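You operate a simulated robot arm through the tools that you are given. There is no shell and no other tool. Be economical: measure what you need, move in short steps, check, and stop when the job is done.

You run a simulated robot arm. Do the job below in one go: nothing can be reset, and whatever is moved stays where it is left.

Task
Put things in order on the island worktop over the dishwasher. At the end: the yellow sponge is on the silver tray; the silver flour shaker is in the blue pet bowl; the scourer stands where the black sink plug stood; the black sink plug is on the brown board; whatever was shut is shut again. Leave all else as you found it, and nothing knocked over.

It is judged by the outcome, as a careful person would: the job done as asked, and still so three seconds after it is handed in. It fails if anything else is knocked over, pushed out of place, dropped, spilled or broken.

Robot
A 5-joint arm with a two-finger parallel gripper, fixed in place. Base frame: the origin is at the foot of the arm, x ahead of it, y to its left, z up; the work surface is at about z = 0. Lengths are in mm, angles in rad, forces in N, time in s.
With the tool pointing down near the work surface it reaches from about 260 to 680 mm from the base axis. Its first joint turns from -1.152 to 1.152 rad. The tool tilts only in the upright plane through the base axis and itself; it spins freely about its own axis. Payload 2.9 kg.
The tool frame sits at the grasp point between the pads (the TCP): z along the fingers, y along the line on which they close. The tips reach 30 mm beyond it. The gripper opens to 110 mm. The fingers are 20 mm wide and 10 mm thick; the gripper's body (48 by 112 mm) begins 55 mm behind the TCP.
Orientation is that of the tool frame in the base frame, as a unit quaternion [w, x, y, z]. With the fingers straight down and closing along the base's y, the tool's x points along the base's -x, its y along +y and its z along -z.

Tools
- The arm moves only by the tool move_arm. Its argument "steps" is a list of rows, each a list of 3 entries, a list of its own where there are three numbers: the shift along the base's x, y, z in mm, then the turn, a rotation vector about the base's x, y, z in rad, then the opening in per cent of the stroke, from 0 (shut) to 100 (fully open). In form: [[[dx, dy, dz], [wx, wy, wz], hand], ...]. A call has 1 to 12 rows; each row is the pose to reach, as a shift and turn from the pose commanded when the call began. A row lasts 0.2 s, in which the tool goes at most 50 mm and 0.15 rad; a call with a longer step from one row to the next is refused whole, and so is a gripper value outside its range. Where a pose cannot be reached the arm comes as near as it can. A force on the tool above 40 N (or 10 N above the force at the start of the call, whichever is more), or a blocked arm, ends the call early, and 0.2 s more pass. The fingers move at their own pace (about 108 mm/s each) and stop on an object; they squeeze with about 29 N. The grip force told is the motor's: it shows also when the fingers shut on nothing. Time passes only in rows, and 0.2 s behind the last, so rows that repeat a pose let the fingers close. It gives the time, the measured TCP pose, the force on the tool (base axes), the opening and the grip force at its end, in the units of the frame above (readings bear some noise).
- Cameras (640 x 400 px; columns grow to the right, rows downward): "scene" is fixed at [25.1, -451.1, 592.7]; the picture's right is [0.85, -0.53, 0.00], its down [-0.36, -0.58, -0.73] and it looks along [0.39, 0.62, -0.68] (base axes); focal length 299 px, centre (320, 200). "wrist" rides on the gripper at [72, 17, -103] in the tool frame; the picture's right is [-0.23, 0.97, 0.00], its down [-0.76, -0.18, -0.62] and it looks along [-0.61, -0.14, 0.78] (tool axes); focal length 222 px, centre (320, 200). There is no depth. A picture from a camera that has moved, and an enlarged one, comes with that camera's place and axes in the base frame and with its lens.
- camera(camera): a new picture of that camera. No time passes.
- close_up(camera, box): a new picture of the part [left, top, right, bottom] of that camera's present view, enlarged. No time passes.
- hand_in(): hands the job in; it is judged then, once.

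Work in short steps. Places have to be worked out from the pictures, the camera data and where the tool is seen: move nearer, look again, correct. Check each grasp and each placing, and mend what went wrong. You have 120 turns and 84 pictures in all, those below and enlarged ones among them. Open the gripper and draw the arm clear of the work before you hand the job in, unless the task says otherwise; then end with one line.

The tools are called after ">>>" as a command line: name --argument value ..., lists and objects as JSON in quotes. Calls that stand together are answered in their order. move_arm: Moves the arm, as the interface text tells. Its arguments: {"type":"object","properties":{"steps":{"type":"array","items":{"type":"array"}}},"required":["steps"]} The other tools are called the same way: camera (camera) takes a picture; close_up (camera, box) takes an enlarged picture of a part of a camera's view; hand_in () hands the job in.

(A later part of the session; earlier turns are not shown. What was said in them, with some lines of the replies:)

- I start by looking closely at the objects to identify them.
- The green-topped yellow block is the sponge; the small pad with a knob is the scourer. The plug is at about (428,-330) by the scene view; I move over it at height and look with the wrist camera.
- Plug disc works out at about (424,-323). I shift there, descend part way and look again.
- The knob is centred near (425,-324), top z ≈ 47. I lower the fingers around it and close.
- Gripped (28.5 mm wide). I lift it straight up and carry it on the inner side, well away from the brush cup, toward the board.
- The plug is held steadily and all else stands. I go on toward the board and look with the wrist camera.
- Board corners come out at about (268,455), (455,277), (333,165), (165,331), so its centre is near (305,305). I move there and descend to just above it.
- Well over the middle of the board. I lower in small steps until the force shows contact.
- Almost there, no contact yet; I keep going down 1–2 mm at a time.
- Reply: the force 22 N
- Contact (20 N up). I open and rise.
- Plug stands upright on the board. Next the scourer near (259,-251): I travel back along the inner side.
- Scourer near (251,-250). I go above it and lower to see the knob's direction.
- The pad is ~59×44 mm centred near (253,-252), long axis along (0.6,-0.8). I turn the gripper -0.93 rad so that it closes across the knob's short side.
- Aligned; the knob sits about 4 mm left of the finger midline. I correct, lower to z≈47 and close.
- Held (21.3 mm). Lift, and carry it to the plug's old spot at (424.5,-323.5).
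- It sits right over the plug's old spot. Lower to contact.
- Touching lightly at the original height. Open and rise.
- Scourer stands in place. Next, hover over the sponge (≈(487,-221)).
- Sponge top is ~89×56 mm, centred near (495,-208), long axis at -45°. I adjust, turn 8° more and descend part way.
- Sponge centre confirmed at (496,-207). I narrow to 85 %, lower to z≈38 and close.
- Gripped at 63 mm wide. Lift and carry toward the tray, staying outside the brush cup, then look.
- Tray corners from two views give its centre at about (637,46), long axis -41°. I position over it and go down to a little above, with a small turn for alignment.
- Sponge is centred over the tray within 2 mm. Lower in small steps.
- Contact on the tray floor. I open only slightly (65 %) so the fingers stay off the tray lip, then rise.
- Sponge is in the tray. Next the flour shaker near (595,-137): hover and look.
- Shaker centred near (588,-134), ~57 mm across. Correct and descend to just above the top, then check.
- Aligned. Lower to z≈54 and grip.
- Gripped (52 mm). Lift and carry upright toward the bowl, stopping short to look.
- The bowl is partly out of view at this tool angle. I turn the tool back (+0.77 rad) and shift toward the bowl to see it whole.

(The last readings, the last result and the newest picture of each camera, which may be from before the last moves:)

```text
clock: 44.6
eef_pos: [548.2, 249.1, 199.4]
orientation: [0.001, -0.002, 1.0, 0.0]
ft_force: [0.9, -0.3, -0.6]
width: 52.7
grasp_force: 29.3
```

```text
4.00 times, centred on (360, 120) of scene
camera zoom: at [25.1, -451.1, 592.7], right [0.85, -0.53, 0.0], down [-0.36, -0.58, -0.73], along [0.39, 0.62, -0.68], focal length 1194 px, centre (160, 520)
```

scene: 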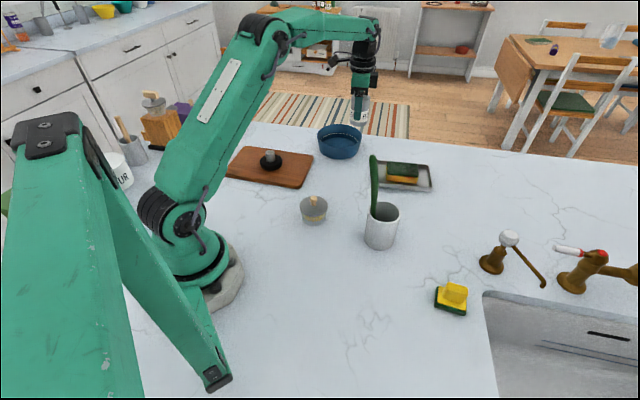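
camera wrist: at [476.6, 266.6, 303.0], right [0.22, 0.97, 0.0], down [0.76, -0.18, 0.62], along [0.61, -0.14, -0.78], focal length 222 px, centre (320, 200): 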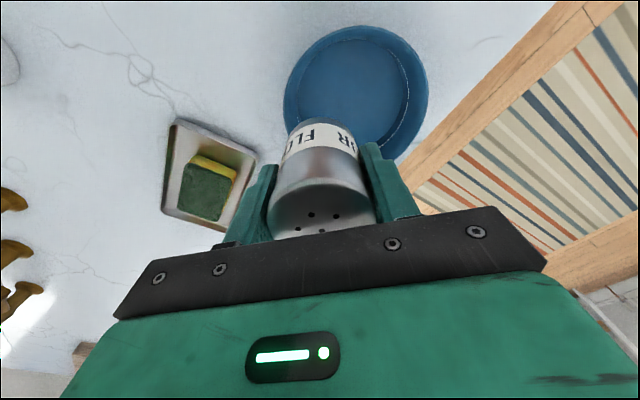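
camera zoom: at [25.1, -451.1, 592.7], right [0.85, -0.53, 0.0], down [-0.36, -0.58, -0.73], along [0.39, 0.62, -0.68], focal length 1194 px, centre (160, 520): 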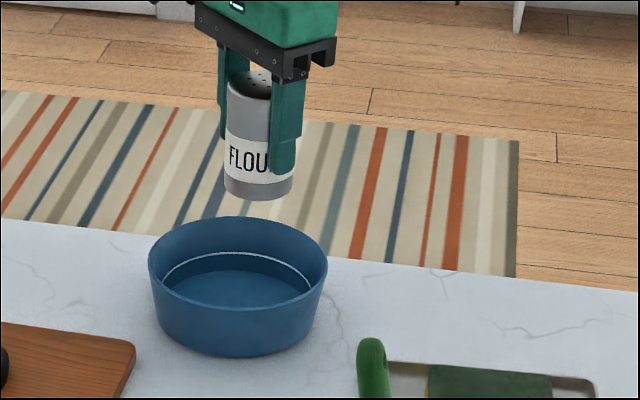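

Bowl axis is near (550,291), ~155 mm across, leaving ample room. I move above and lower so the shaker's foot is just above the rim, then check.

>>> move_arm --steps '[[[1, 21, 0], [0, 0, 0], 30], [[2, 42, 0], [0, 0, 0], 30], [[2, 42, -40], [0, 0, 0], 30], [[2, 42, -70], [0, 0, 0], 30], [[2, 42, -70], [0, 0, 0], 30]]'

>>> camera --camera "wrist"

>>> close_up --camera "scene" --box '[280, 80, 440, 180]'

```text
clock: 45.8
eef_pos: [546.5, 287.9, 129.8]
orientation: [0.0, -0.001, 1.0, -0.001]
ft_force: [0.2, -0.6, -0.5]
width: 52.7
grasp_force: 28.7
```

```text
42 pictures are left
camera wrist: at [476.1, 305.1, 233.6], right [0.23, 0.97, 0.0], down [0.76, -0.18, 0.62], along [0.61, -0.14, -0.78], focal length 222 px, centre (320, 200)
```

wrist: 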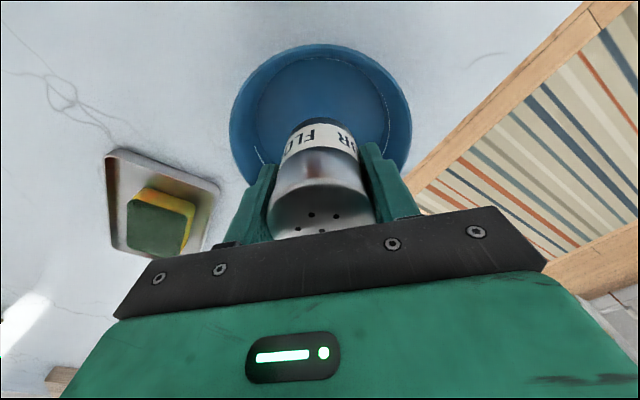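

```text
4.00 times, centred on (360, 130) of scene
camera zoom: at [25.1, -451.1, 592.7], right [0.85, -0.53, 0.0], down [-0.36, -0.58, -0.73], along [0.39, 0.62, -0.68], focal length 1194 px, centre (160, 480)
```

zoom: 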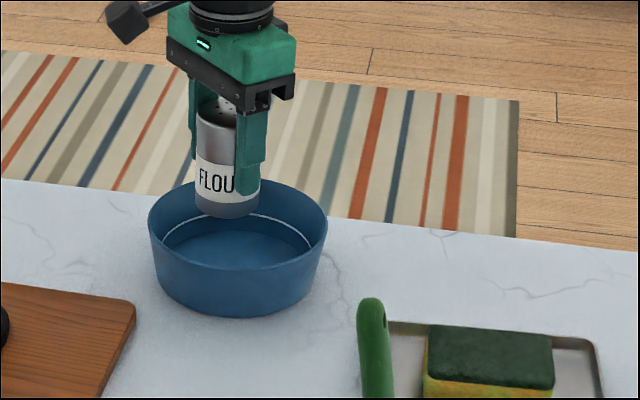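

Combining views, the bowl axis is near (556,286). I shift by (+9,-2) and lower inside.

>>> move_arm --steps '[[[9, -2, 0], [0, 0, 0], 30], [[9, -2, -25], [0, 0, 0], 30], [[9, -2, -50], [0, 0, 0], 30], [[9, -2, -55], [0, 0, 0], 30]]'

>>> camera --camera "wrist"

>>> close_up --camera "scene" --box '[280, 80, 440, 180]'

```text
clock: 46.8
eef_pos: [556.4, 287.9, 74.6]
orientation: [0.0, -0.001, 1.0, 0.0]
ft_force: [-0.2, 0.9, -2.4]
width: 52.6
grasp_force: 28.7
```

```text
40 pictures are left
camera wrist: at [485.6, 305.4, 178.3], right [0.23, 0.97, 0.0], down [0.76, -0.18, 0.62], along [0.61, -0.14, -0.78], focal length 222 px, centre (320, 200)
```

wrist: 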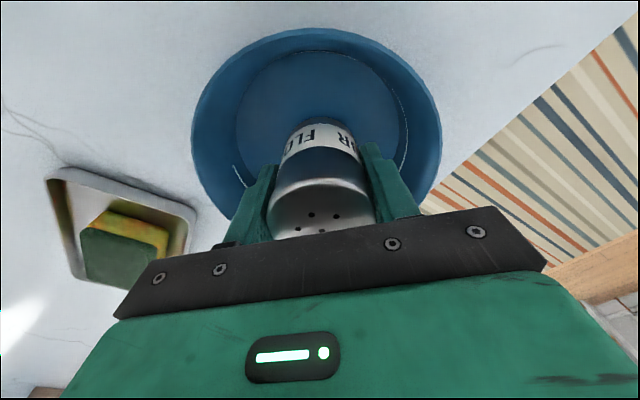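

```text
4.00 times, centred on (360, 130) of scene
camera zoom: at [25.1, -451.1, 592.7], right [0.85, -0.53, 0.0], down [-0.36, -0.58, -0.73], along [0.39, 0.62, -0.68], focal length 1194 px, centre (160, 480)
```

zoom: 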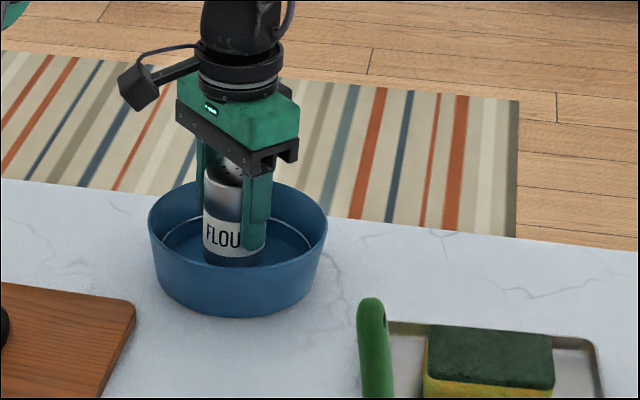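

Inside the bowl and centred. Lower slowly until contact.

>>> move_arm --steps '[[[0, 0, -3], [0, 0, 0], 30], [[0, 0, -6], [0, 0, 0], 30], [[0, 0, -8], [0, 0, 0], 30]]'

```text
clock: 47.6
eef_pos: [556.4, 289.9, 66.6]
orientation: [0.0, -0.001, 1.0, 0.0]
ft_force: [0.0, 0.7, -0.9]
width: 52.6
grasp_force: 28.8
```

>>> move_arm --steps '[[[0, -1, -1.5], [0, 0, 0], 30], [[0, -1, -3], [0, 0, 0], 30]]'

```text
clock: 48.2
eef_pos: [556.9, 288.5, 63.2]
orientation: [0.0, -0.001, 1.0, 0.001]
ft_force: [0.1, 0.6, -0.5]
width: 52.6
grasp_force: 29.0
```

>>> move_arm --steps '[[[0, 0, -1], [0, 0, 0], 30], [[0, 0, -2], [0, 0, 0], 30]]'

```text
clock: 48.8
eef_pos: [557.0, 289.2, 62.3]
orientation: [0.0, 0.0, 1.0, 0.0]
ft_force: [-3.3, -2.1, 9.4]
width: 52.4
grasp_force: 29.2
```

Contact with the bowl floor. Open a little (62 %) and rise straight up.

>>> move_arm --steps '[[[0, 0, 0.5], [0, 0, 0], 62], [[0, 0, 0.5], [0, 0, 0], 62], [[0, 0, 15], [0, 0, 0], 62], [[0, 0, 50], [0, 0, 0], 62], [[0, 0, 95], [0, 0, 0], 62], [[0, 0, 140], [0, 0, 0], 62]]'

>>> close_up --camera "scene" --box '[280, 80, 440, 180]'

>>> camera --camera "wrist"

```text
clock: 50.2
eef_pos: [555.8, 286.7, 202.5]
orientation: [0.0, -0.001, 1.0, 0.0]
ft_force: [-0.4, 0.4, -0.2]
width: 67.9
grasp_force: 0.0
```

```text
4.00 times, centred on (360, 130) of scene
camera zoom: at [25.1, -451.1, 592.7], right [0.85, -0.53, 0.0], down [-0.36, -0.58, -0.73], along [0.39, 0.62, -0.68], focal length 1194 px, centre (160, 480)
```

zoom: 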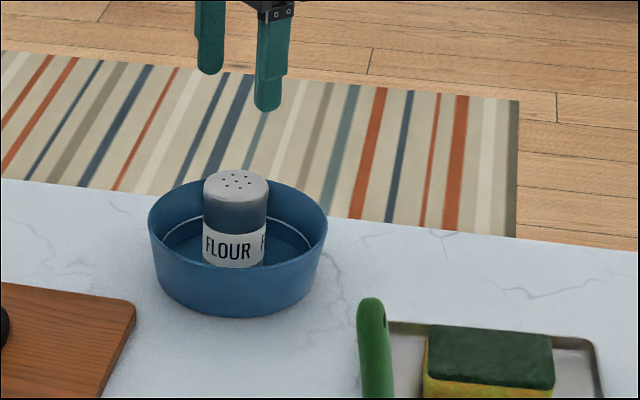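

```text
37 pictures are left
camera wrist: at [485.9, 304.9, 306.4], right [0.23, 0.97, 0.0], down [0.76, -0.18, 0.62], along [0.61, -0.14, -0.78], focal length 222 px, centre (320, 200)
```

wrist: 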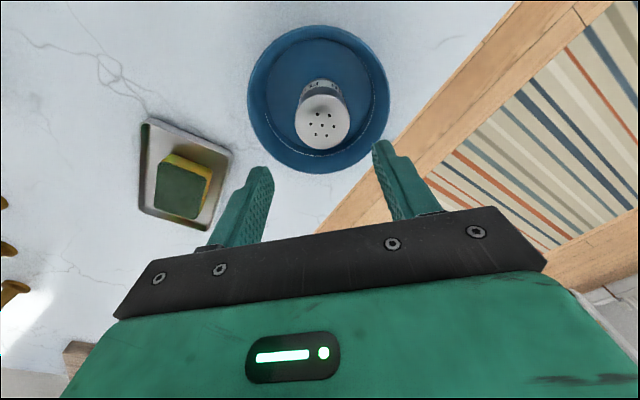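

Shaker stands upright in the bowl. I draw the arm back to its starting pose and take a last look.

>>> move_arm --steps '[[[0, 0, 48], [0, 0, 0], 80], [[0, 0, 97], [0, 0, 0], 100], [[-7, -46, 97], [0, 0, 0], 100], [[-14, -92, 97], [0, 0, 0], 100], [[-21, -138, 97], [0, 0, 0], 100], [[-28, -184, 97], [0, 0, 0], 100], [[-36, -230, 97], [0, 0, 0], 100], [[-44, -276, 97], [0, 0, 0], 100], [[-44, -282, 97], [0, 0, 0], 100]]'

>>> camera --camera "scene"

>>> camera --camera "wrist"

```text
clock: 52.2
eef_pos: [514.3, 9.6, 297.4]
orientation: [-0.001, -0.001, 1.0, 0.001]
ft_force: [0.3, -0.6, 0.7]
width: 110.2
grasp_force: 0.2
out of reach, approached as far as the arm can: row 2
```

```text
36 pictures are left
```

scene: 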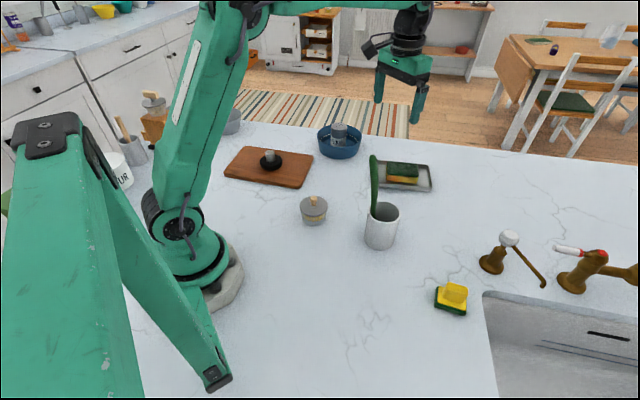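

```text
35 pictures are left
camera wrist: at [443.7, 26.3, 401.5], right [0.23, 0.97, 0.0], down [0.76, -0.18, 0.62], along [0.61, -0.14, -0.78], focal length 222 px, centre (320, 200)
```

wrist: 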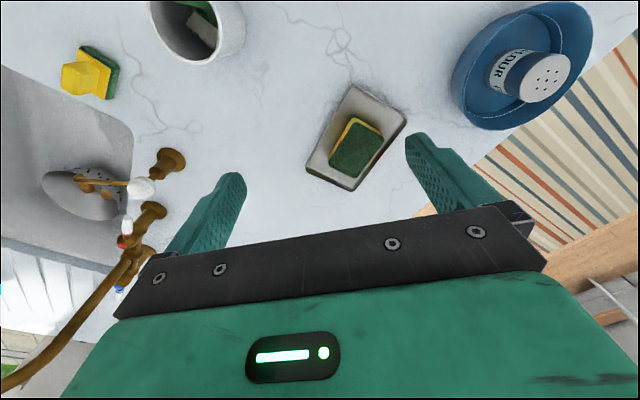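

All four items are in place, nothing else has moved, nothing was opened, and the arm is clear with its gripper open. I hand in.

>>> hand_in

```text
The job is handed in.
```

The sponge is on the silver tray, the flour shaker is in the blue bowl, the scourer stands where the sink plug stood, and the plug is on the brown board; nothing was opened, and the last pictures show everything else as it was.
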